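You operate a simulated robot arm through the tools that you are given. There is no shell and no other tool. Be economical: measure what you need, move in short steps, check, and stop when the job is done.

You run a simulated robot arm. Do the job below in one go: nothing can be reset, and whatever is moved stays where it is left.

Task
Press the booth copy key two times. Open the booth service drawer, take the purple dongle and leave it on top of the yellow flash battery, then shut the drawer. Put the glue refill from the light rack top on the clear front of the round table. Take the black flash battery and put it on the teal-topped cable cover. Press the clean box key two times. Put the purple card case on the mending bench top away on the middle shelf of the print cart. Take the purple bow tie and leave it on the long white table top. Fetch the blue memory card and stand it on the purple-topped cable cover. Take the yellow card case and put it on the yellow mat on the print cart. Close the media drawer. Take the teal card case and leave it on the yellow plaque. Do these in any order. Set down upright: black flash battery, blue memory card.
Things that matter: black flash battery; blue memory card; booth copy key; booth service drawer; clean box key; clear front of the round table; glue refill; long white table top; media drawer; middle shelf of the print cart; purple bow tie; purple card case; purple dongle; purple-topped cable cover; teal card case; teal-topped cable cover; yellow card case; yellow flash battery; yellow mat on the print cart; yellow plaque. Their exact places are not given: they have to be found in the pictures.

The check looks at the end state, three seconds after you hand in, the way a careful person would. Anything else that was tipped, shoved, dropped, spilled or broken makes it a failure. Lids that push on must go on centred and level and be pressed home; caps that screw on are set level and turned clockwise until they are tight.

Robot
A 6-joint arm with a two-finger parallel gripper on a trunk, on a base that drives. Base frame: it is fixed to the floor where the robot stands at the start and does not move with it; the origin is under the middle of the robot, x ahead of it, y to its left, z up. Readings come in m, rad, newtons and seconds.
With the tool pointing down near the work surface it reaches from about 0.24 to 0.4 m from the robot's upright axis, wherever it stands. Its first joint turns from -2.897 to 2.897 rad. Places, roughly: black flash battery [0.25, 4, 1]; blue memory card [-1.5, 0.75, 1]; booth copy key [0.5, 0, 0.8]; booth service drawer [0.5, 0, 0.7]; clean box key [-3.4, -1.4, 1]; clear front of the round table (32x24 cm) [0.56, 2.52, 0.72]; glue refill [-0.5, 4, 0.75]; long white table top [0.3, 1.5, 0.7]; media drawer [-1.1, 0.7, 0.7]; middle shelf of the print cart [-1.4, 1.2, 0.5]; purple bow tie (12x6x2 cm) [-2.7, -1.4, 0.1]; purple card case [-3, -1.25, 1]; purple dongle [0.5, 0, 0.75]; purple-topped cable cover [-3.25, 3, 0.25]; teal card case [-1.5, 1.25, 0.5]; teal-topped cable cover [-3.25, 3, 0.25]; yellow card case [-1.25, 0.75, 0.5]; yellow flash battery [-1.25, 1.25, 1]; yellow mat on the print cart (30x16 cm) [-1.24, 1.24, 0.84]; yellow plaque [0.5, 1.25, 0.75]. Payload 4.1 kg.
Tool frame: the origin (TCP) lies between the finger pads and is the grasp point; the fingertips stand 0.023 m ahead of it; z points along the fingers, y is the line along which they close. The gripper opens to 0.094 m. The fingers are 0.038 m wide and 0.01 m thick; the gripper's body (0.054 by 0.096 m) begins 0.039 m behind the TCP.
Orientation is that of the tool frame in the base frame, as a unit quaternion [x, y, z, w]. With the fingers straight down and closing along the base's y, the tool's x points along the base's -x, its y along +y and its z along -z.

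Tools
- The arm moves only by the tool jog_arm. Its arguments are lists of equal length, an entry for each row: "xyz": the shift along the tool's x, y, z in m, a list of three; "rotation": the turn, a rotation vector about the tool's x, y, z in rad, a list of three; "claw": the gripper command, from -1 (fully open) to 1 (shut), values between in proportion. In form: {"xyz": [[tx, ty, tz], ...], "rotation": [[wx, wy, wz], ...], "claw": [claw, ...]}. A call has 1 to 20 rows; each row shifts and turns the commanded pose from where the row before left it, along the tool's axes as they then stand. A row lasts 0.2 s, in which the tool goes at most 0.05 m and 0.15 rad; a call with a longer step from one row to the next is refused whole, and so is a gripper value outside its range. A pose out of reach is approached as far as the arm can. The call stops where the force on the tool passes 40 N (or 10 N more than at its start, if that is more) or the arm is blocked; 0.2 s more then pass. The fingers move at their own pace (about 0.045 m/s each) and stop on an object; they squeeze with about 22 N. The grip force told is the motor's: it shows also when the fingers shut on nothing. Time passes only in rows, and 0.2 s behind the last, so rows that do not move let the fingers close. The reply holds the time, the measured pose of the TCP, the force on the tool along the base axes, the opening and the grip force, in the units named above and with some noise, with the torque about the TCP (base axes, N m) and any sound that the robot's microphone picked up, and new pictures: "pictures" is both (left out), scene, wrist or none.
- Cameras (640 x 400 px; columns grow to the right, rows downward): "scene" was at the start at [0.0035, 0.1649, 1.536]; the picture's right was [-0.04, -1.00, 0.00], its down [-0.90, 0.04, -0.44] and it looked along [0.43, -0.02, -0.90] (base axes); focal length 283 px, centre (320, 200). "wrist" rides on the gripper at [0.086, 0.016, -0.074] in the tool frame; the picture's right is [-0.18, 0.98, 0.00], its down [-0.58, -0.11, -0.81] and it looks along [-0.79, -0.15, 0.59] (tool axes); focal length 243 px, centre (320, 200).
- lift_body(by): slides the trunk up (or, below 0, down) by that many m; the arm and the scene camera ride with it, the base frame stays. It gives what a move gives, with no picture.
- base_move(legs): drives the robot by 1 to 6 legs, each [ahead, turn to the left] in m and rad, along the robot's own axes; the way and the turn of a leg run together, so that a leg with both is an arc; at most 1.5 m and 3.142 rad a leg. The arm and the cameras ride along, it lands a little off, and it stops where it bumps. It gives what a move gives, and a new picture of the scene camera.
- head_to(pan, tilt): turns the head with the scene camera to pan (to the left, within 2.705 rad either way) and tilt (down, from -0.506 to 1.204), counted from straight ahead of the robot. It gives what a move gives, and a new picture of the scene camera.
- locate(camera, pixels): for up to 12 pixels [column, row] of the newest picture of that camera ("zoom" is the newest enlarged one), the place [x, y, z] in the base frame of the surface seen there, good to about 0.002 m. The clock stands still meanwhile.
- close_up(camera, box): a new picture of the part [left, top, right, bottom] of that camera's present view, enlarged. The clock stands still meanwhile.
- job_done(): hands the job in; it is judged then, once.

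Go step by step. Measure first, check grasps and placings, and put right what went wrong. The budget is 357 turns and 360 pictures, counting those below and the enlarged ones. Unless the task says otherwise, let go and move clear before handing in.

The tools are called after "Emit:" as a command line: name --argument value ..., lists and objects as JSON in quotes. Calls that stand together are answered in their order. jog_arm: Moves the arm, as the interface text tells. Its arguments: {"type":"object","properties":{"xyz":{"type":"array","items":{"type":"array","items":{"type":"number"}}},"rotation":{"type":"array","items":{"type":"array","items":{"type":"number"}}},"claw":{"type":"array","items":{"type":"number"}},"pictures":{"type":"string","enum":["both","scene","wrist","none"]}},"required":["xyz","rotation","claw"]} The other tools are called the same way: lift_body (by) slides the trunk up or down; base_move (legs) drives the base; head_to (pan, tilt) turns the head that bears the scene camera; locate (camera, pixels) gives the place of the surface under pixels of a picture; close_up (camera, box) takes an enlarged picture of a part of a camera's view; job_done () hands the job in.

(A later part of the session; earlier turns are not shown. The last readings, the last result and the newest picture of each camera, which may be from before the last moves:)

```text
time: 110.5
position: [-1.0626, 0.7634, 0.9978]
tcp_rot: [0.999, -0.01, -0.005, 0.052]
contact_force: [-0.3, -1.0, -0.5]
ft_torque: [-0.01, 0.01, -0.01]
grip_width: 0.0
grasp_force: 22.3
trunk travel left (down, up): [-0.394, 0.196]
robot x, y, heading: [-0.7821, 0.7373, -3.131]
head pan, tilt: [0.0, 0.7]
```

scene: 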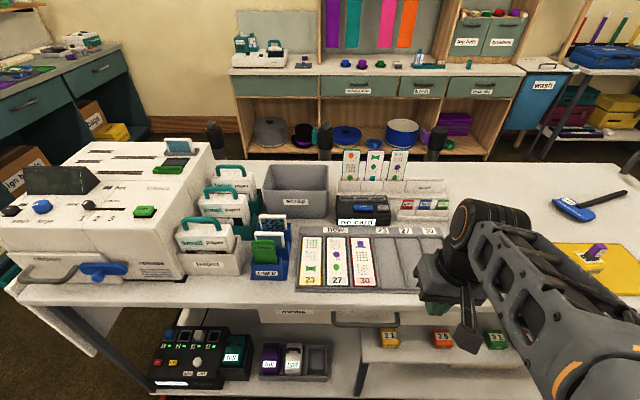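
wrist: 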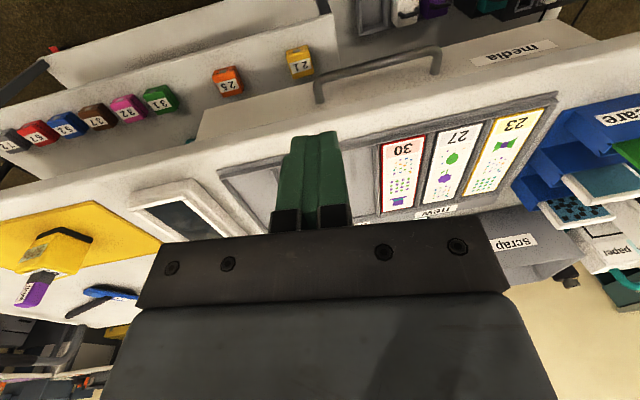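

The roll is right now. I'll level the small sideways tilt and pitch the tool up about 69° so the fingers point toward the cart, in front of its edge.

Emit:
jog_arm --xyz '[[0, 0, 0], [0, 0, 0], [0, 0, 0], [0, 0, 0], [0, 0, 0], [0, 0, 0], [0, 0, 0], [0, 0, 0], [0, 0, 0], [0, 0, 0]]' --rotation '[[0.104, 0, 0], [0, -0.15, 0], [0, -0.15, 0], [0, -0.15, 0], [0, -0.15, 0], [0, -0.15, 0], [0, -0.15, 0], [0, -0.15, 0], [0, -0.15, 0], [0, 0, 0]]' --claw '[1, 1, 1, 1, 1, 1, 1, 1, 1, 1]'

```text
time: 111.6
position: [-1.0723, 0.7604, 0.9672]
tcp_rot: [0.991, -0.007, -0.136, 0.011]
contact_force: [-0.1, 0.6, 0.4]
ft_torque: [-0.01, -0.01, 0.01]
grip_width: 0.0
grasp_force: 21.9
out of reach, approached as far as the arm can: row 4, 5
trunk travel left (down, up): [-0.394, 0.196]
robot x, y, heading: [-0.7845, 0.7369, -3.127]
head pan, tilt: [0.0, 0.7]
stopped in row 5: the arm was blocked; the commanded pose is now the measured one
```

scene: 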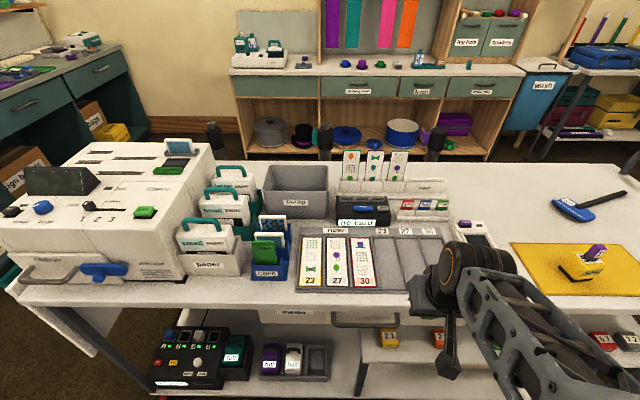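
wrist: 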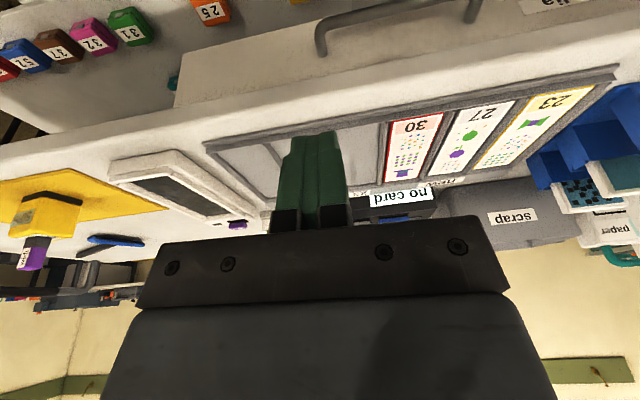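

The tool can't pitch up this close to the robot's axis. I'll back the base 0.15 m, extend the arm, then pitch.

Emit:
base_move --legs '[[-0.16, 0]]'

Emit:
jog_arm --xyz '[[-0.04, 0, 0], [-0.04, 0, 0], [-0.04, 0, 0], [0, 0, 0], [0, 0, 0], [0, 0, 0], [0, 0, 0], [0, 0, 0], [0, 0, 0], [0, 0, 0]]' --rotation '[[0, 0, 0], [0, 0, 0], [0, 0, 0], [0, -0.15, 0], [0, -0.15, 0], [0, -0.15, 0], [0, -0.15, 0], [0, -0.15, 0], [0, -0.15, 0], [0, 0, 0]]' --claw '[1, 1, 1, 1, 1, 1, 1, 1, 1, 1]'

```text
time: 113.0
position: [-0.916, 0.7632, 0.9676]
tcp_rot: [0.99, -0.006, -0.139, 0.012]
contact_force: [-0.1, 0.2, -0.2]
ft_torque: [0.02, 0.01, -0.04]
grip_width: 0.0
grasp_force: 22.3
trunk travel left (down, up): [-0.394, 0.196]
robot x, y, heading: [-0.6259, 0.7414, -3.125]
head pan, tilt: [0.0, 0.7]
```

scene: 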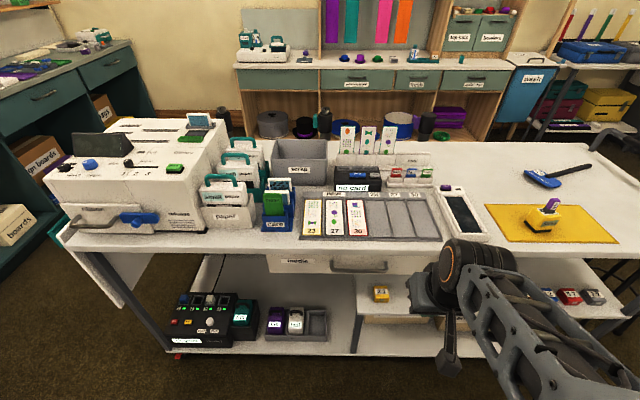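

```text
time: 115.2
position: [-1.0533, 0.7618, 1.0143]
tcp_rot: [0.863, -0.003, -0.505, 0.022]
contact_force: [-0.3, 0.2, -0.1]
ft_torque: [0.01, 0.01, 0.04]
grip_width: 0.0001
grasp_force: 22.4
out of reach, approached as far as the arm can: row 8, 9
trunk travel left (down, up): [-0.394, 0.196]
robot x, y, heading: [-0.624, 0.739, -3.125]
head pan, tilt: [0.0, 0.7]
```

scene: 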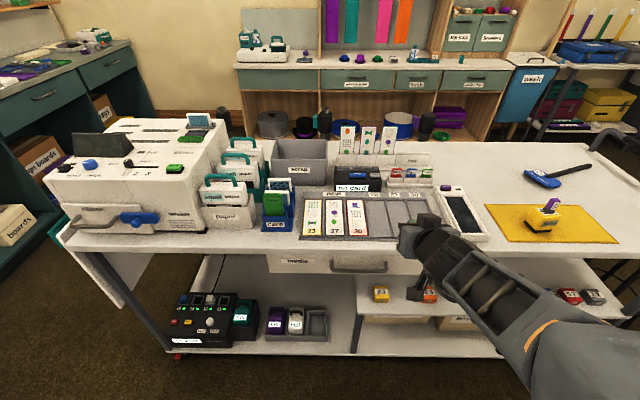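
wrist: 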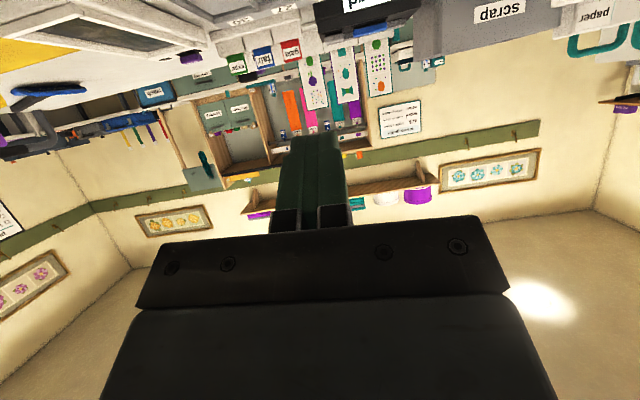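

The tool is now ~29° below horizontal. I'll shift to the handle's middle (y≈0.69) and lower the trunk 0.245 so the fingertips meet the bar at z≈0.758.

Emit:
jog_arm --xyz '[[0, 0.035, 0], [0, 0.035, 0], [0, 0, 0]]' --rotation '[[0, 0, 0], [0, 0, 0], [0, 0, 0]]' --claw '[1, 1, 1]' --pictures "none"

Emit:
lift_body --by -0.245

Emit:
head_to --pan 0.0 --tilt 0.6

```text
time: 116.0
position: [-1.0548, 0.7207, 1.0097]
tcp_rot: [0.873, 0.005, -0.486, 0.038]
contact_force: [-0.2, -0.9, 0.9]
ft_torque: [-0.04, 0.0, 0.02]
grip_width: 0.0
grasp_force: 21.8
out of reach, approached as far as the arm can: row 2
trunk travel left (down, up): [-0.394, 0.196]
robot x, y, heading: [-0.6235, 0.7421, -3.127]
head pan, tilt: [0.0, 0.7]
```

```text
time: 118.5
position: [-1.0547, 0.7205, 0.7642]
tcp_rot: [0.872, 0.005, -0.487, 0.038]
contact_force: [-0.3, 1.1, -0.3]
ft_torque: [0.0, 0.01, 0.02]
grip_width: 0.0001
grasp_force: 21.8
trunk travel left (down, up): [-0.149, 0.441]
robot x, y, heading: [-0.6277, 0.7413, -3.126]
head pan, tilt: [0.0, 0.7]
```

```text
time: 119.2
position: [-1.0538, 0.72, 0.7637]
tcp_rot: [0.873, 0.006, -0.487, 0.038]
contact_force: [0.6, 0.2, 0.1]
ft_torque: [-0.01, -0.04, 0.01]
grip_width: 0.0001
grasp_force: 21.5
trunk travel left (down, up): [-0.149, 0.441]
robot x, y, heading: [-0.6249, 0.7433, -3.127]
head pan, tilt: [0.0, 0.6]
```

scene: 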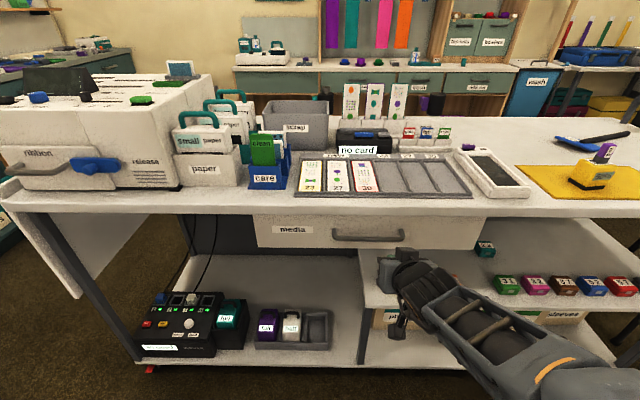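

Now the lower camera shows the teal case at (485,248) at the back of the shelf. I'll measure the handle, face, teal case, and the shelf.

Emit:
locate --camera "scene" --pixels '[[335, 236], [368, 237], [402, 234], [290, 228], [470, 232], [485, 243], [485, 252], [508, 270], [480, 275], [485, 218]]'

Emit:
close_up --camera "scene" --box '[240, 190, 560, 330]'

```text
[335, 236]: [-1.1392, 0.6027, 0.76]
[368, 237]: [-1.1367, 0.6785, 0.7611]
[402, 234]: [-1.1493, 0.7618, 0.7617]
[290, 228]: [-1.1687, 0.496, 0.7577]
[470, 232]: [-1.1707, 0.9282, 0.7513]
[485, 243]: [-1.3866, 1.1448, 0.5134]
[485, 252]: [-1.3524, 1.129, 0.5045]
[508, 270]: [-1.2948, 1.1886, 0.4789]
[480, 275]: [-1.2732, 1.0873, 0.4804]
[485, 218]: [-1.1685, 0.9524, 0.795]
```

```text
2.00 times, centred on (400, 260) of scene
```

zoom: 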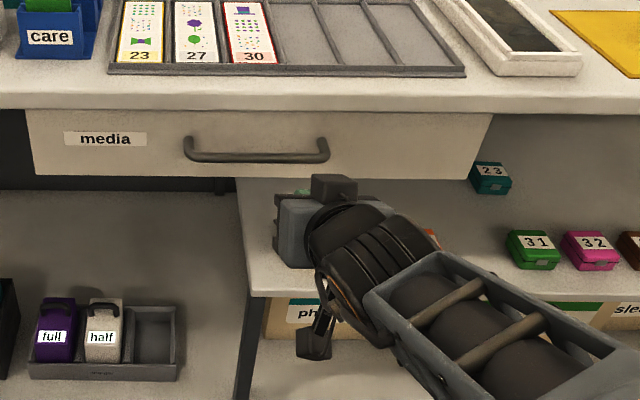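

The fingertips are level with the bar (z≈0.76). I'll drive ahead 0.055, then push with the arm until resistance.

Emit:
base_move --legs '[[0.055, 0]]'

Emit:
jog_arm --xyz '[[-0.0053, 0, 0.0085], [-0.0053, 0, 0.0085], [-0.0053, 0, 0.0085], [-0.0053, 0, 0.0085], [-0.0053, 0, 0.0085], [-0.0053, 0, 0.0085]]' --rotation '[[0, 0, 0], [0, 0, 0], [0, 0, 0], [0, 0, 0], [0, 0, 0], [0, 0, 0]]' --claw '[1, 1, 1, 1, 1, 1]' --pictures "scene"

Emit:
locate --camera "scene" --pixels '[[290, 245], [300, 255], [335, 250], [480, 245]]'

```text
time: 120.2
position: [-1.1101, 0.72, 0.7631]
tcp_rot: [0.872, 0.005, -0.488, 0.037]
contact_force: [0.1, 0.3, -0.3]
ft_torque: [0.02, -0.02, -0.03]
grip_width: 0.0
grasp_force: 22.1
trunk travel left (down, up): [-0.149, 0.441]
robot x, y, heading: [-0.6758, 0.7405, -3.126]
head pan, tilt: [0.0, 0.6]
```

scene: 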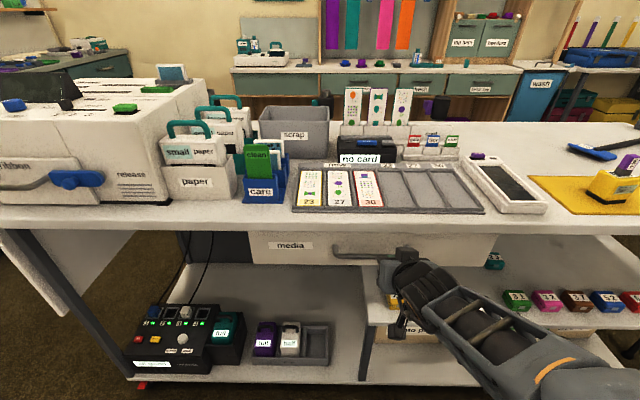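

```text
time: 120.6
position: [-1.1132, 0.719, 0.7629]
tcp_rot: [0.873, 0.006, -0.487, 0.038]
contact_force: [29.6, 0.4, 15.1]
ft_torque: [0.1, 0.18, -0.26]
grip_width: 0.0002
grasp_force: 21.7
trunk travel left (down, up): [-0.149, 0.441]
robot x, y, heading: [-0.6794, 0.7429, -3.125]
head pan, tilt: [0.0, 0.6]
stopped in row 2: the force on the tool passed its limit at 56 N (the readings are from after the stop); the commanded pose is now the measured one
```

scene: 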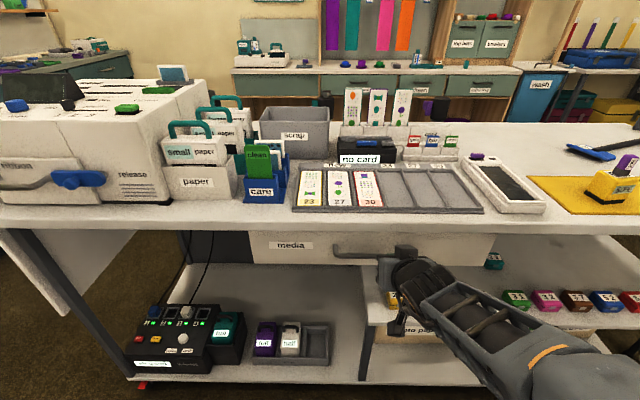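

```text
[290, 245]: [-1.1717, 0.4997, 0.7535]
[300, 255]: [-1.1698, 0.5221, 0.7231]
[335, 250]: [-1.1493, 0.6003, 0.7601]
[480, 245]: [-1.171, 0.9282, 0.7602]
```

The bar doesn't yield at 56 N with the face at -1.171: the media drawer is fully shut. I'll back off, tilt the tool to ~30° from vertical, straighten the roll, and drive nearer for the yellow case.

Emit:
jog_arm --xyz '[[0.015, 0, -0.025], [0.015, 0, -0.025], [0, 0, 0], [0, 0, 0], [0, 0, 0], [0, 0, 0], [0, 0, 0]]' --rotation '[[0, 0, 0], [0.0715, 0, -0.026], [0, 0.124, 0], [0, 0.124, 0], [0, 0.124, 0], [0, 0.124, 0], [0, 0, 0]]' --claw '[1, 1, 0, -0.5, -0.5, -0.5, -0.5]' --pictures "none"

Emit:
base_move --legs '[[0.1, 0]]'

Emit:
locate --camera "scene" --pixels '[[390, 305], [380, 330], [366, 325]]'

```text
time: 122.2
position: [-1.0846, 0.6862, 0.7706]
tcp_rot: [0.959, -0.008, -0.282, -0.015]
contact_force: [-0.3, 0.1, 0.8]
ft_torque: [0.03, -0.03, -0.01]
grip_width: 0.0705
grasp_force: 0.1
out of reach, approached as far as the arm can: row 1, 2, 3, 5, 6
trunk travel left (down, up): [-0.149, 0.441]
robot x, y, heading: [-0.6826, 0.7366, -3.127]
head pan, tilt: [0.0, 0.6]
```

```text
time: 123.1
position: [-1.1116, 0.6847, 0.774]
tcp_rot: [0.96, -0.006, -0.278, -0.017]
contact_force: [17.0, 2.2, 12.6]
ft_torque: [-0.48, 0.09, 0.69]
grip_width: 0.0693
grasp_force: 0.0
trunk travel left (down, up): [-0.149, 0.441]
robot x, y, heading: [-0.7124, 0.7413, -3.126]
head pan, tilt: [0.0, 0.6]
stopped in leg 1: the force on the tool passed its limit at 133 N (the readings are from after the stop); the commanded pose is now the measured one
```

scene: 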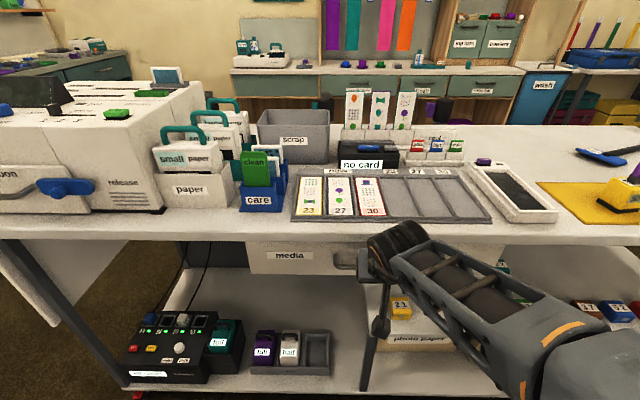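

```text
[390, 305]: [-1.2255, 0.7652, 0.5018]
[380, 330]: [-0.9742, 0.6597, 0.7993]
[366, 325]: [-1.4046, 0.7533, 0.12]
```

The gripper met the handle as I drove in. I'll back off right away and check that the cart hasn't moved.

Emit:
base_move --legs '[[-0.13, 0]]'

Emit:
locate --camera "scene" --pixels '[[290, 240], [480, 230], [545, 220], [240, 218], [610, 175], [400, 300], [350, 320]]'

Emit:
close_up --camera "scene" --box '[240, 100, 640, 330]'

```text
time: 124.3
position: [-0.9833, 0.6875, 0.7716]
tcp_rot: [0.961, -0.006, -0.276, -0.017]
contact_force: [-0.1, 0.6, 0.7]
ft_torque: [0.04, 0.0, -0.02]
grip_width: 0.0706
grasp_force: 0.0
trunk travel left (down, up): [-0.149, 0.441]
robot x, y, heading: [-0.584, 0.7458, -3.125]
head pan, tilt: [0.0, 0.6]
```

scene: 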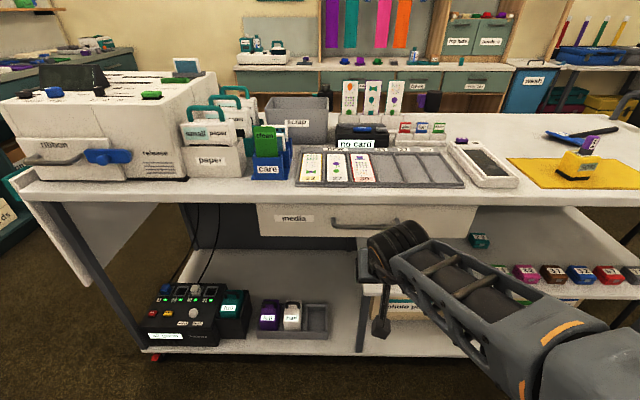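

```text
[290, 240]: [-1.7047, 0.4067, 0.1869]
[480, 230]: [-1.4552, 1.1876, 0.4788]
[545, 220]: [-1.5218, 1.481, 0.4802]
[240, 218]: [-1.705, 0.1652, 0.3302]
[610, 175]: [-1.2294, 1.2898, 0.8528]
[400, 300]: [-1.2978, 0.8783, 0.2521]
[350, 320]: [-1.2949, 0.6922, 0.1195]
```

```text
1.60 times, centred on (440, 215) of scene
```

zoom: 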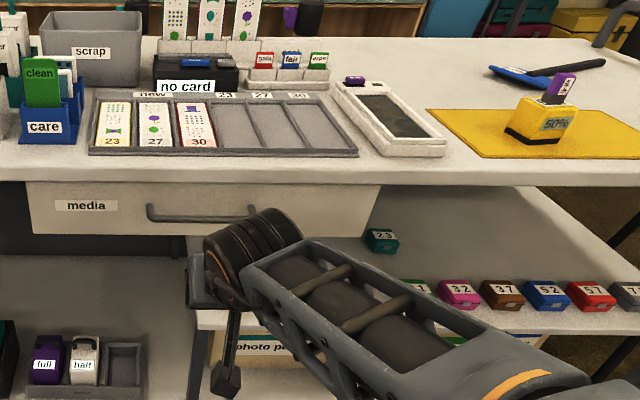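

Emit:
locate --camera "scene" --pixels '[[290, 212], [460, 215], [350, 223], [330, 220], [575, 170], [585, 155], [478, 238], [405, 128], [300, 199], [424, 127]]'

```text
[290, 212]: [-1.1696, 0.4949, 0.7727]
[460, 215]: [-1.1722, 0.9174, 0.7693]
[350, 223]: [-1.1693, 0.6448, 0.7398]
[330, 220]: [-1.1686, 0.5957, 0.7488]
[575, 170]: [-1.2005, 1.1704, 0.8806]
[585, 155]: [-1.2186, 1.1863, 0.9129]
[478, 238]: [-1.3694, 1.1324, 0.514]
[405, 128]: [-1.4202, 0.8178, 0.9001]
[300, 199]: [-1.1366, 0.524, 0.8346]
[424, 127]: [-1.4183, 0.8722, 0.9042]
```

Everything is unmoved. I'll now lower the gripper well outside the cart, level with the shelf and in line with the yellow case (y≈0.797).

Emit:
jog_arm --xyz '[[0.022, -0.022, 0.035], [0.022, -0.022, 0.035], [0.022, -0.022, 0.035], [0.022, -0.022, 0.035], [0.022, -0.022, 0.035], [0, 0, 0]]' --rotation '[[0, 0, 0], [0, 0, 0], [0, 0, 0], [0, 0, 0], [0, 0, 0], [0, 0, 0]]' --claw '[-0.5, -0.5, -0.5, -0.5, -0.5, -0.5]'

```text
time: 125.8
position: [-0.9846, 0.804, 0.567]
tcp_rot: [0.961, -0.007, -0.277, -0.018]
contact_force: [0.2, 0.1, 0.7]
ft_torque: [0.01, -0.02, 0.0]
grip_width: 0.0705
grasp_force: 0.2
out of reach, approached as far as the arm can: row 3, 4
trunk travel left (down, up): [-0.149, 0.441]
robot x, y, heading: [-0.579, 0.7414, -3.124]
head pan, tilt: [0.0, 0.6]
```

scene: 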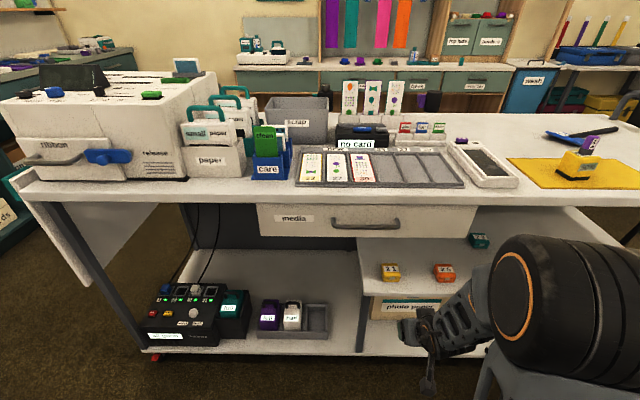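
wrist: 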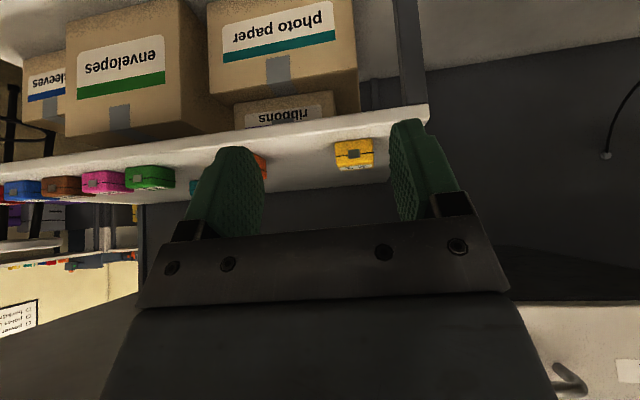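

Both views show the yellow case (scene (390,272), wrist (355,152)). I'll measure it and the shelf edge.

Emit:
locate --camera "scene" --pixels '[[390, 267], [390, 277], [383, 270], [399, 270], [390, 290], [373, 292], [365, 245]]'

Emit:
locate --camera "wrist" --pixels '[[355, 152], [337, 155], [373, 153], [355, 165], [420, 110], [355, 143]]'

Emit:
close_up --camera "scene" --box '[350, 220, 510, 320]'

```text
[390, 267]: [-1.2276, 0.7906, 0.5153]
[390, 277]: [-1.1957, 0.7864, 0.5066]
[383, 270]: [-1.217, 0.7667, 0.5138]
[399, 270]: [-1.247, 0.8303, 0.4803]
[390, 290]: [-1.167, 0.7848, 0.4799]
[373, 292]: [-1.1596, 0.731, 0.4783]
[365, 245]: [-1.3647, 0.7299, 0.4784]
```

```text
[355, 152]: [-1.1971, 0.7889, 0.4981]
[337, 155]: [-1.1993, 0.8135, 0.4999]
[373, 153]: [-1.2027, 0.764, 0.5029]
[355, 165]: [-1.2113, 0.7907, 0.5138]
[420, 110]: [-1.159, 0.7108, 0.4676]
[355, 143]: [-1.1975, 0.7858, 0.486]
```

```text
4.00 times, centred on (430, 270) of scene
```

zoom: 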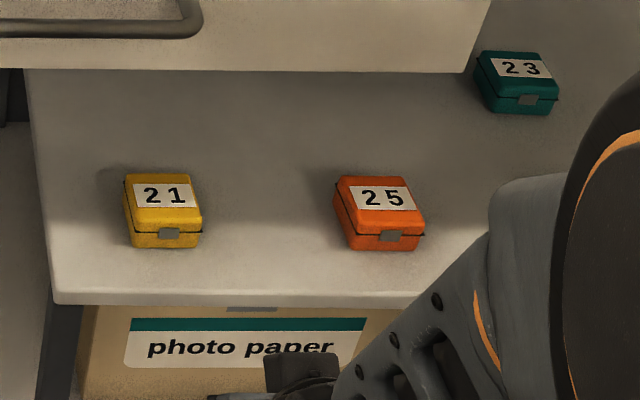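

The case spans y 0.763–0.815, x -1.197 to -1.232, z 0.48–0.515. I'll set the TCP at y≈0.793, z≈0.52, fingers straddling, then drive straight in.

Emit:
jog_arm --xyz '[[0.0125, 0.011, 0.02], [0.0125, 0, 0.02], [0, 0, 0]]' --rotation '[[0, 0, 0], [0, 0, 0], [0, 0, 0]]' --claw '[-0.6, -0.6, -0.6]' --pictures "none"

```text
time: 126.5
position: [-0.9909, 0.7913, 0.539]
tcp_rot: [0.962, -0.009, -0.274, -0.007]
contact_force: [0.5, 0.5, 0.4]
ft_torque: [-0.03, 0.02, -0.03]
grip_width: 0.0754
grasp_force: 0.0
out of reach, approached as far as the arm can: row 1, 2
trunk travel left (down, up): [-0.149, 0.441]
robot x, y, heading: [-0.5818, 0.7402, -3.122]
head pan, tilt: [0.0, 0.6]
```

The arm is at a limit there, so I'll lower the trunk 0.02 instead, then drive in.

Emit:
lift_body --by -0.019

Emit:
base_move --legs '[[0.16, 0]]'

Emit:
jog_arm --xyz '[[0, 0, 0]]' --rotation '[[0, 0, 0]]' --claw '[-0.6]' --pictures "wrist"

```text
time: 127.2
position: [-0.992, 0.7914, 0.5208]
tcp_rot: [0.962, -0.009, -0.274, -0.007]
contact_force: [-0.1, -0.4, 0.1]
ft_torque: [0.0, 0.0, 0.01]
grip_width: 0.0754
grasp_force: 0.1
trunk travel left (down, up): [-0.13, 0.46]
robot x, y, heading: [-0.5832, 0.7442, -3.13]
head pan, tilt: [0.0, 0.6]
```

```text
time: 128.6
position: [-1.1528, 0.7902, 0.5199]
tcp_rot: [0.962, -0.01, -0.274, -0.008]
contact_force: [-0.9, 0.6, -0.2]
ft_torque: [0.01, 0.02, 0.01]
grip_width: 0.0752
grasp_force: 0.0
trunk travel left (down, up): [-0.13, 0.46]
robot x, y, heading: [-0.7422, 0.7403, -3.128]
head pan, tilt: [0.0, 0.6]
```

scene: 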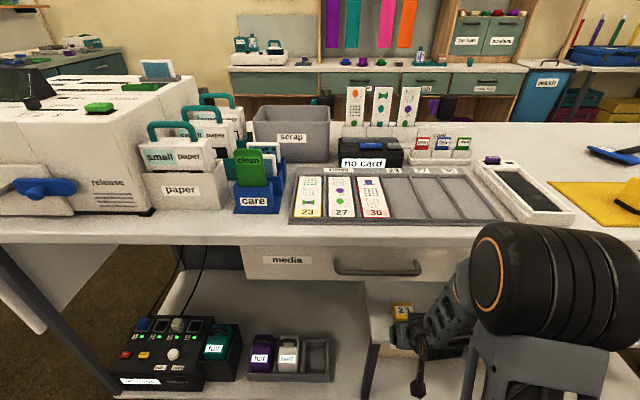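

```text
time: 129.0
position: [-1.1506, 0.7888, 0.5202]
tcp_rot: [0.962, -0.009, -0.274, -0.007]
contact_force: [0.1, 0.6, 0.0]
ft_torque: [-0.01, -0.02, 0.01]
grip_width: 0.0753
grasp_force: 0.0
trunk travel left (down, up): [-0.13, 0.46]
robot x, y, heading: [-0.7389, 0.7392, -3.127]
head pan, tilt: [0.0, 0.6]
```

wrist: 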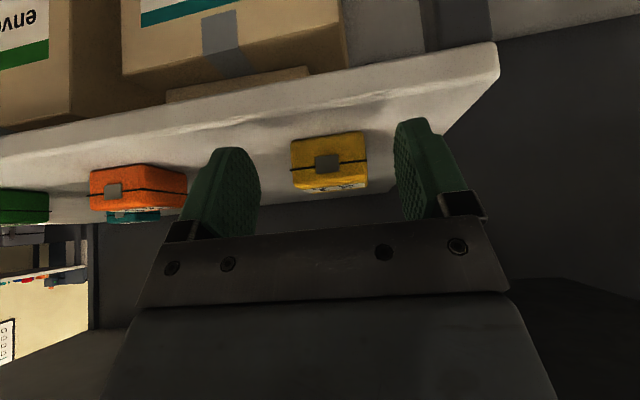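

The case is lined up between the fingers. I'll drive in 0.055 more and then close.

Emit:
base_move --legs '[[0.056, 0]]'

Emit:
jog_arm --xyz '[[0, 0, 0.003], [0, 0, 0], [0, 0, 0], [0, 0, 0]]' --rotation '[[0, 0, 0], [0, 0, 0], [0, 0, 0], [0, 0, 0]]' --claw '[-0.6, 1, 1, 1]'

```text
time: 130.0
position: [-1.2085, 0.7885, 0.5211]
tcp_rot: [0.962, -0.01, -0.273, -0.008]
contact_force: [0.8, 0.1, 0.4]
ft_torque: [0.0, 0.03, 0.01]
grip_width: 0.0751
grasp_force: 0.1
trunk travel left (down, up): [-0.13, 0.46]
robot x, y, heading: [-0.7965, 0.7364, -3.131]
head pan, tilt: [0.0, 0.6]
```

scene: 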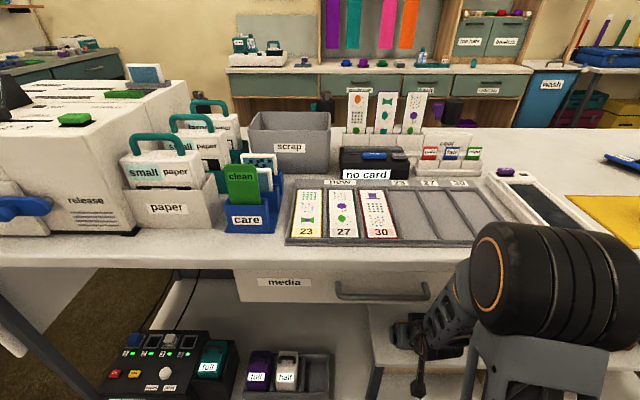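

```text
time: 131.0
position: [-1.2108, 0.7885, 0.5175]
tcp_rot: [0.962, -0.01, -0.273, -0.007]
contact_force: [-0.5, 0.3, 0.3]
ft_torque: [-0.03, -0.01, 0.0]
grip_width: 0.0513
grasp_force: 22.0
trunk travel left (down, up): [-0.13, 0.46]
robot x, y, heading: [-0.8017, 0.742, -3.126]
head pan, tilt: [0.0, 0.6]
```

scene: 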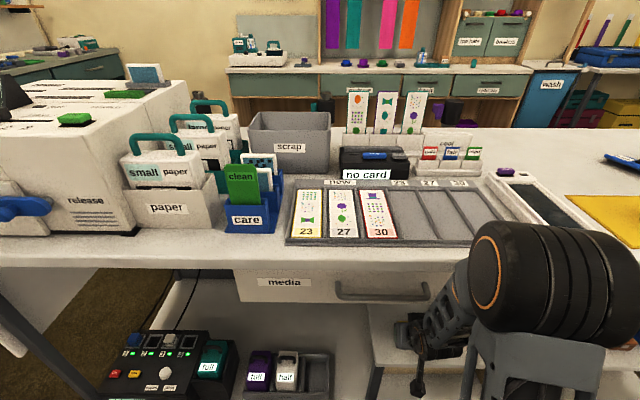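
wrist: 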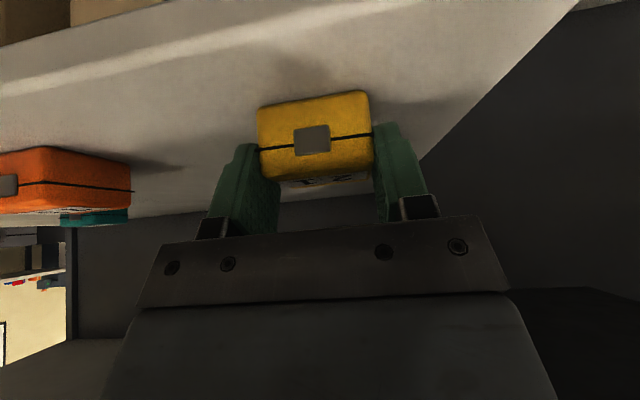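

Gripped (0.0513). I'll lift slightly, back out, raise the trunk, and check the hold.

Emit:
lift_body --by 0.025

Emit:
base_move --legs '[[-0.2, 0]]'

Emit:
lift_body --by 0.41

Emit:
base_move --legs '[[0, -1.361], [0.54, 0], [0, 1.345]]'

```text
time: 131.7
position: [-1.2107, 0.7875, 0.543]
tcp_rot: [0.962, -0.01, -0.273, -0.006]
contact_force: [-0.2, 0.1, -1.3]
ft_torque: [0.01, -0.02, 0.01]
grip_width: 0.0513
grasp_force: 22.1
trunk travel left (down, up): [-0.155, 0.435]
robot x, y, heading: [-0.795, 0.7365, -3.127]
head pan, tilt: [0.0, 0.6]
```

```text
time: 133.3
position: [-1.0095, 0.7906, 0.543]
tcp_rot: [0.962, -0.01, -0.274, -0.007]
contact_force: [0.6, 0.0, -0.3]
ft_torque: [0.0, -0.03, -0.02]
grip_width: 0.0513
grasp_force: 22.0
trunk travel left (down, up): [-0.155, 0.435]
robot x, y, heading: [-0.5967, 0.7397, -3.127]
head pan, tilt: [0.0, 0.6]
```

scene: 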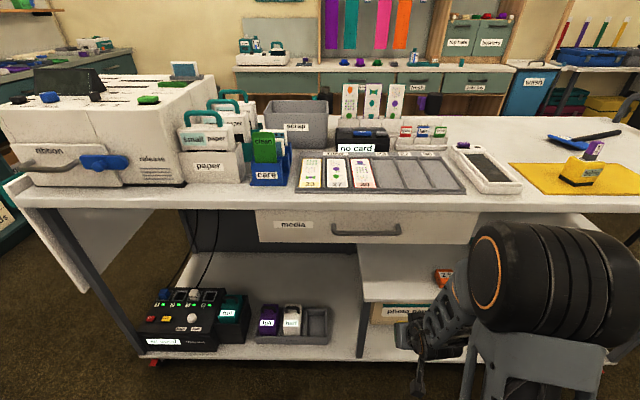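

```text
refused: 0.41 is not a number from -0.4 to 0.4
```

```text
time: 143.1
position: [-1.1299, 1.3196, 0.5426]
tcp_rot: [0.962, -0.016, -0.274, -0.009]
contact_force: [0.4, -0.7, 0.0]
ft_torque: [-0.04, 0.04, 0.04]
grip_width: 0.0511
grasp_force: 21.9
trunk travel left (down, up): [-0.155, 0.435]
robot x, y, heading: [-0.7167, 1.2697, -3.136]
head pan, tilt: [0.0, 0.6]
```

scene: 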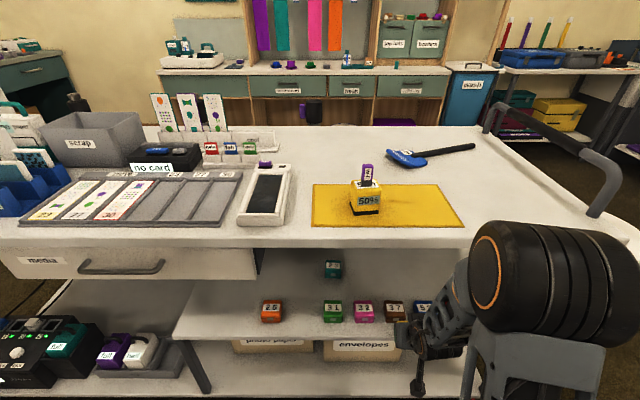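

The lift was refused (limit 0.4), so the turn was made low; luckily nothing was touched. I'll back up 0.08, raise the trunk 0.4, then look.

Emit:
base_move --legs '[[-0.08, 0]]'

Emit:
lift_body --by 0.4

Emit:
head_to --pan 0.0 --tilt 0.8

```text
time: 144.1
position: [-1.0632, 1.3193, 0.5428]
tcp_rot: [0.962, -0.014, -0.273, -0.008]
contact_force: [0.4, 1.1, -0.6]
ft_torque: [0.02, 0.01, 0.03]
grip_width: 0.0514
grasp_force: 22.1
trunk travel left (down, up): [-0.155, 0.435]
robot x, y, heading: [-0.6482, 1.2655, 3.142]
head pan, tilt: [0.0, 0.6]
```

scene: 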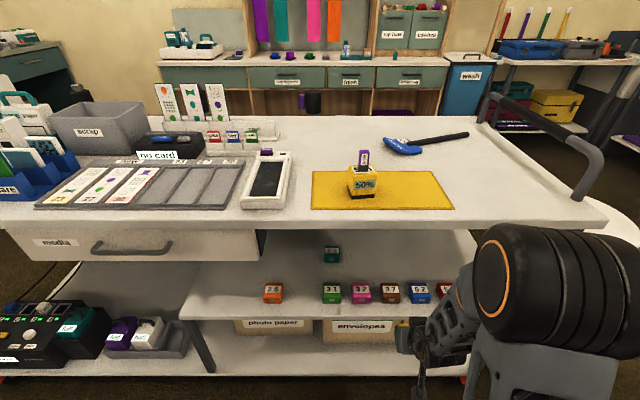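

```text
time: 148.0
position: [-1.0732, 1.3239, 0.9576]
tcp_rot: [0.953, -0.013, -0.304, -0.011]
contact_force: [-0.1, -0.4, -0.6]
ft_torque: [-0.02, 0.01, 0.02]
grip_width: 0.0514
grasp_force: 21.7
trunk travel left (down, up): [-0.555, 0.035]
robot x, y, heading: [-0.6498, 1.2647, 3.142]
head pan, tilt: [0.0, 0.6]
```

```text
time: 148.7
position: [-1.0729, 1.3246, 0.959]
tcp_rot: [0.953, -0.013, -0.304, -0.012]
contact_force: [-0.8, 1.3, 0.0]
ft_torque: [-0.02, -0.01, -0.02]
grip_width: 0.0513
grasp_force: 22.7
trunk travel left (down, up): [-0.555, 0.035]
robot x, y, heading: [-0.6505, 1.2626, 3.135]
head pan, tilt: [0.0, 0.799]
```

scene: 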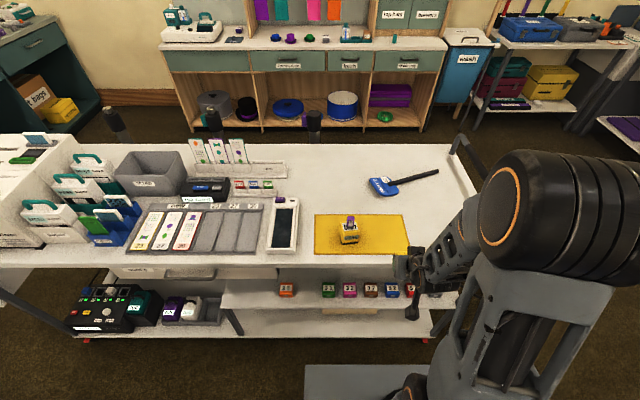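

The pose twisted slightly (tilt 35°, was 31.7° at grasp). I'll correct the tilt, then drive 0.16 ahead over the mat.

Emit:
jog_arm --xyz '[[0, 0, 0], [0, 0, 0]]' --rotation '[[0, 0.064, 0], [0, 0, 0]]' --claw '[1, 1]' --pictures "none"

Emit:
base_move --legs '[[0.16, 0]]'

Emit:
jog_arm --xyz '[[0, 0, 0]]' --rotation '[[0, 0, 0]]' --claw '[1]' --pictures "wrist"

```text
time: 149.3
position: [-1.0609, 1.3217, 0.9521]
tcp_rot: [0.965, -0.015, -0.261, -0.01]
contact_force: [0.2, -0.9, -0.2]
ft_torque: [0.03, 0.02, -0.05]
grip_width: 0.0512
grasp_force: 21.8
trunk travel left (down, up): [-0.555, 0.035]
robot x, y, heading: [-0.6497, 1.2678, 3.142]
head pan, tilt: [0.0, 0.799]
```

```text
time: 150.7
position: [-1.2096, 1.3218, 0.9481]
tcp_rot: [0.967, -0.015, -0.254, -0.007]
contact_force: [-0.7, 0.4, 0.2]
ft_torque: [0.01, -0.01, 0.0]
grip_width: 0.0511
grasp_force: 21.7
trunk travel left (down, up): [-0.555, 0.035]
robot x, y, heading: [-0.8095, 1.2675, 3.141]
head pan, tilt: [0.0, 0.799]
```

scene: 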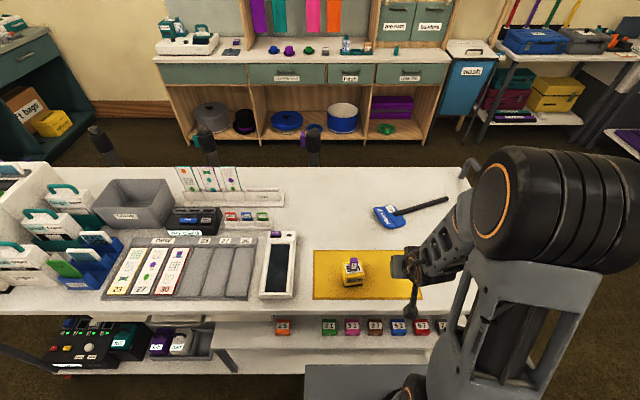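

```text
time: 151.1
position: [-1.2086, 1.3209, 0.9493]
tcp_rot: [0.967, -0.016, -0.254, -0.008]
contact_force: [-0.5, -0.7, 0.1]
ft_torque: [0.04, 0.03, 0.01]
grip_width: 0.051
grasp_force: 22.0
trunk travel left (down, up): [-0.555, 0.035]
robot x, y, heading: [-0.805, 1.2673, 3.139]
head pan, tilt: [0.0, 0.799]
```

wrist: 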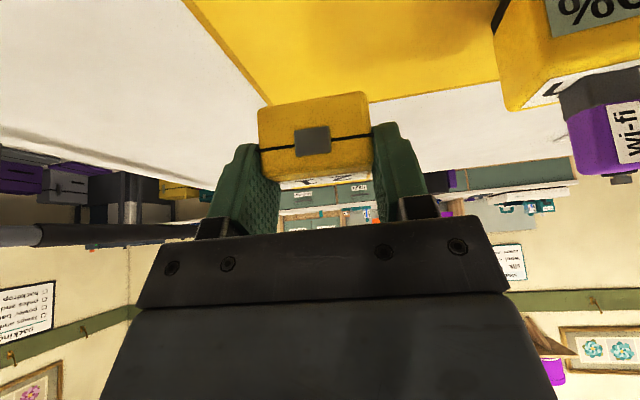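

Tilt is 29.4°; I'll trim it to 31.7° and move down to just above the mat at (-1.236, 1.312).

Emit:
jog_arm --xyz '[[0, 0.009, 0], [-0.002, 0, 0.024], [-0.001, 0, 0.023], [0, 0, 0]]' --rotation '[[0, -0.04, 0], [0, 0, 0], [0, 0, 0], [0, 0, 0]]' --claw '[1, 1, 1, 1]'

Emit:
close_up --camera "scene" --box '[300, 220, 460, 320]'

```text
time: 152.1
position: [-1.241, 1.3243, 0.9131]
tcp_rot: [0.962, -0.016, -0.271, -0.001]
contact_force: [0.3, 0.4, 0.3]
ft_torque: [0.01, -0.04, -0.01]
grip_width: 0.0514
grasp_force: 22.2
out of reach, approached as far as the arm can: row 1, 3
trunk travel left (down, up): [-0.555, 0.035]
robot x, y, heading: [-0.8096, 1.2679, 3.141]
head pan, tilt: [0.0, 0.799]
```

scene: 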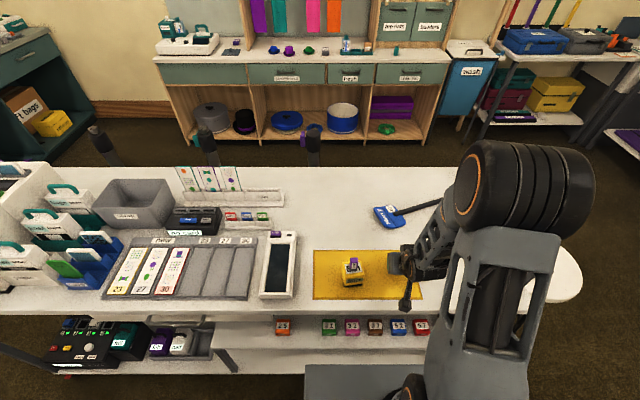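
wrist: 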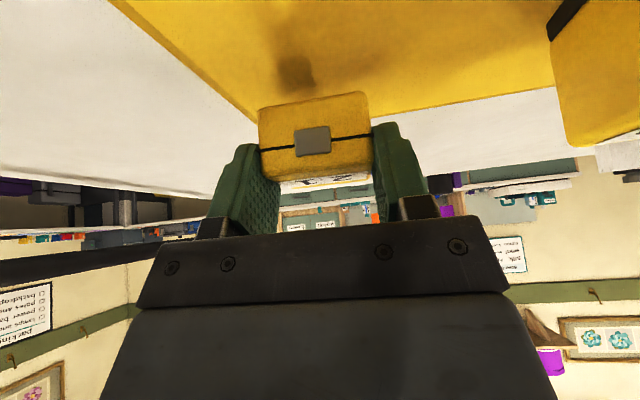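

```text
4.00 times, centred on (380, 270) of scene
```

zoom: 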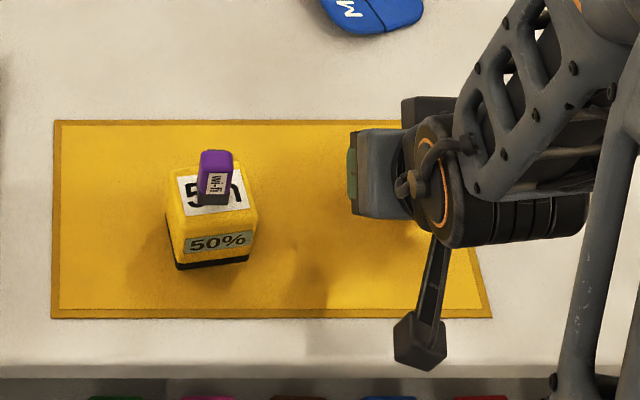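

Emit:
locate --camera "zoom" --pixels '[[488, 312], [470, 250], [58, 312], [58, 125], [350, 125], [330, 250]]'

Emit:
locate --camera "wrist" --pixels '[[315, 105], [270, 110], [360, 100], [310, 178], [310, 185]]'

```text
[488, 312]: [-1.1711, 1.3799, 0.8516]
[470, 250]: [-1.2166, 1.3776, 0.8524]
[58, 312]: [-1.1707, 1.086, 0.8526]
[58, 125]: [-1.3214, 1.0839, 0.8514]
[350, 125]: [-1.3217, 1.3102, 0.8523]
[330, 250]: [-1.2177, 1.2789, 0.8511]
```

```text
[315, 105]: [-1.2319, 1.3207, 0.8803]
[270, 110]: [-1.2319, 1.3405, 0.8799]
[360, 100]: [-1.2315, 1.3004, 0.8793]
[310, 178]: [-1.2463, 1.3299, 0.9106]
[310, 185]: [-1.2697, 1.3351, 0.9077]
```

The case is level over the mat, its bottom about 0.024 above it. I'll lower straight down until contact.

Emit:
jog_arm --xyz '[[0.0055, 0, 0.009], [0.0045, 0, 0.0068], [0.001, 0, 0.0017], [0.001, 0, 0.0017], [0.0005, 0, 0.0009]]' --rotation '[[0, 0, 0], [0, 0, 0], [0, 0, 0], [0, 0, 0], [0, 0, 0]]' --claw '[1, 1, 1, 1, 1]' --pictures "wrist"

```text
time: 153.3
position: [-1.2489, 1.3244, 0.9075]
tcp_rot: [0.962, -0.017, -0.271, -0.001]
contact_force: [-0.2, 0.6, 0.2]
ft_torque: [0.0, -0.01, -0.03]
grip_width: 0.0513
grasp_force: 22.2
out of reach, approached as far as the arm can: row 1, 2, 4
trunk travel left (down, up): [-0.555, 0.035]
robot x, y, heading: [-0.8099, 1.2664, 3.14]
head pan, tilt: [0.0, 0.799]
```

wrist: 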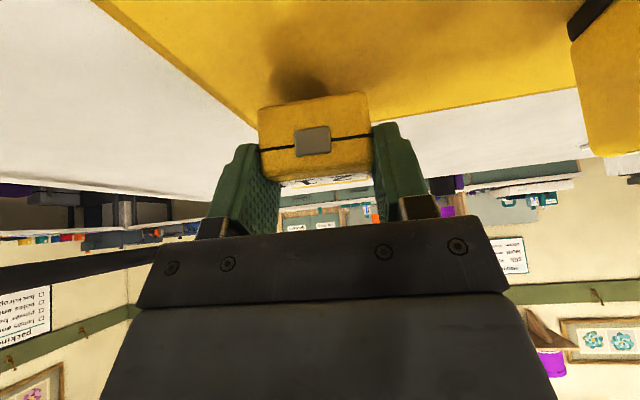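

The arm is at a limit, so I'll lower with the trunk instead.

Emit:
lift_body --by -0.014

Emit:
lift_body --by -0.003

Emit:
jog_arm --xyz '[[0, 0, 0]]' --rotation '[[0, 0, 0]]' --claw '[1]' --pictures "wrist"

```text
time: 153.9
position: [-1.2497, 1.3273, 0.8937]
tcp_rot: [0.962, -0.018, -0.272, -0.001]
contact_force: [0.8, -0.4, -1.3]
ft_torque: [-0.01, -0.03, 0.0]
grip_width: 0.0513
grasp_force: 22.0
trunk travel left (down, up): [-0.541, 0.049]
robot x, y, heading: [-0.8056, 1.2674, 3.136]
head pan, tilt: [0.0, 0.799]
```

```text
time: 154.4
position: [-1.2498, 1.3258, 0.89]
tcp_rot: [0.962, -0.017, -0.273, 0.0]
contact_force: [-0.8, 0.5, 0.1]
ft_torque: [-0.02, 0.0, 0.02]
grip_width: 0.0511
grasp_force: 22.2
trunk travel left (down, up): [-0.538, 0.052]
robot x, y, heading: [-0.8091, 1.2638, 3.135]
head pan, tilt: [0.0, 0.799]
```

```text
time: 154.8
position: [-1.25, 1.3259, 0.8913]
tcp_rot: [0.962, -0.017, -0.271, -0.001]
contact_force: [0.1, 0.1, -1.3]
ft_torque: [-0.04, -0.01, 0.0]
grip_width: 0.0513
grasp_force: 22.1
trunk travel left (down, up): [-0.538, 0.052]
robot x, y, heading: [-0.808, 1.2644, 3.139]
head pan, tilt: [0.0, 0.799]
```

wrist: 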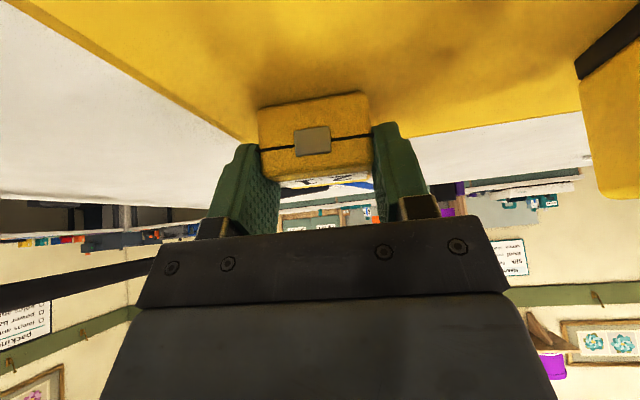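

Emit:
lift_body --by -0.003

```text
time: 155.4
position: [-1.2503, 1.326, 0.8879]
tcp_rot: [0.962, -0.018, -0.273, -0.001]
contact_force: [1.0, -0.1, 8.5]
ft_torque: [0.25, 0.19, -0.01]
grip_width: 0.0514
grasp_force: 22.3
trunk travel left (down, up): [-0.535, 0.055]
robot x, y, heading: [-0.8045, 1.2653, 3.138]
head pan, tilt: [0.0, 0.799]
```

Contact (8.5 N). I'll open the fingers, raise the trunk, and back off.

Emit:
jog_arm --xyz '[[0, 0, 0], [0, 0, 0], [0, 0, 0]]' --rotation '[[0, 0, 0], [0, 0, 0], [0, 0, 0]]' --claw '[-0.5, -0.5, -0.5]' --pictures "none"

Emit:
lift_body --by 0.055

Emit:
base_move --legs '[[-0.14, 0]]'

Emit:
close_up --camera "scene" --box '[220, 170, 480, 340]'

```text
time: 156.2
position: [-1.2489, 1.3255, 0.8872]
tcp_rot: [0.962, -0.018, -0.272, -0.001]
contact_force: [0.4, 0.8, -0.4]
ft_torque: [0.0, -0.01, 0.01]
grip_width: 0.0706
grasp_force: 0.0
trunk travel left (down, up): [-0.535, 0.055]
robot x, y, heading: [-0.811, 1.2661, 3.142]
head pan, tilt: [0.0, 0.799]
```

```text
time: 157.1
position: [-1.2491, 1.3265, 0.9417]
tcp_rot: [0.962, -0.017, -0.271, -0.001]
contact_force: [-0.7, 0.0, -1.0]
ft_torque: [-0.02, -0.03, -0.02]
grip_width: 0.0704
grasp_force: 0.1
trunk travel left (down, up): [-0.59, 0.0]
robot x, y, heading: [-0.8087, 1.2655, 3.142]
head pan, tilt: [0.0, 0.799]
```

```text
time: 158.5
position: [-1.1076, 1.3262, 0.9425]
tcp_rot: [0.962, -0.018, -0.272, -0.001]
contact_force: [-0.4, 0.6, -0.7]
ft_torque: [0.01, -0.02, 0.01]
grip_width: 0.0705
grasp_force: 0.1
trunk travel left (down, up): [-0.59, 0.0]
robot x, y, heading: [-0.6656, 1.2661, 3.138]
head pan, tilt: [0.0, 0.799]
```

scene: 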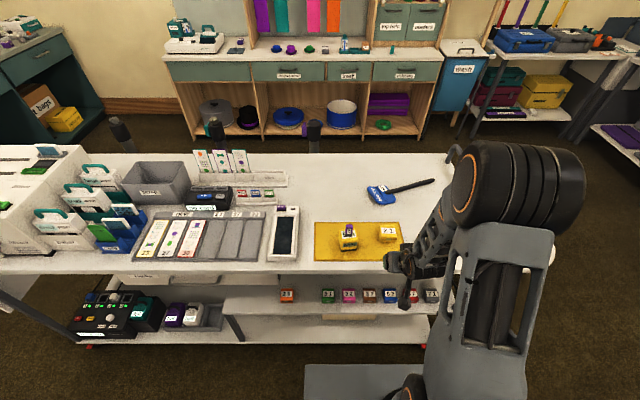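

```text
2.35 times, centred on (350, 255) of scene
```

zoom: 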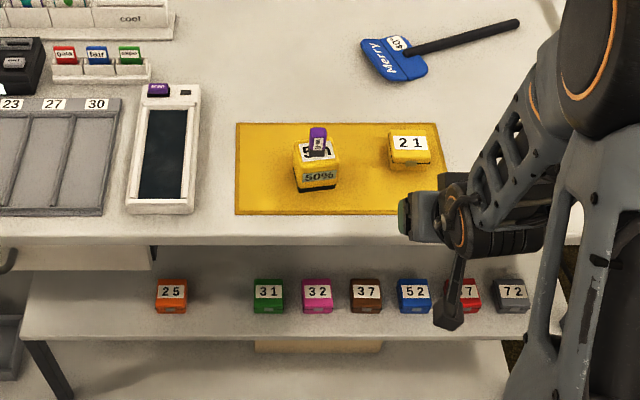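

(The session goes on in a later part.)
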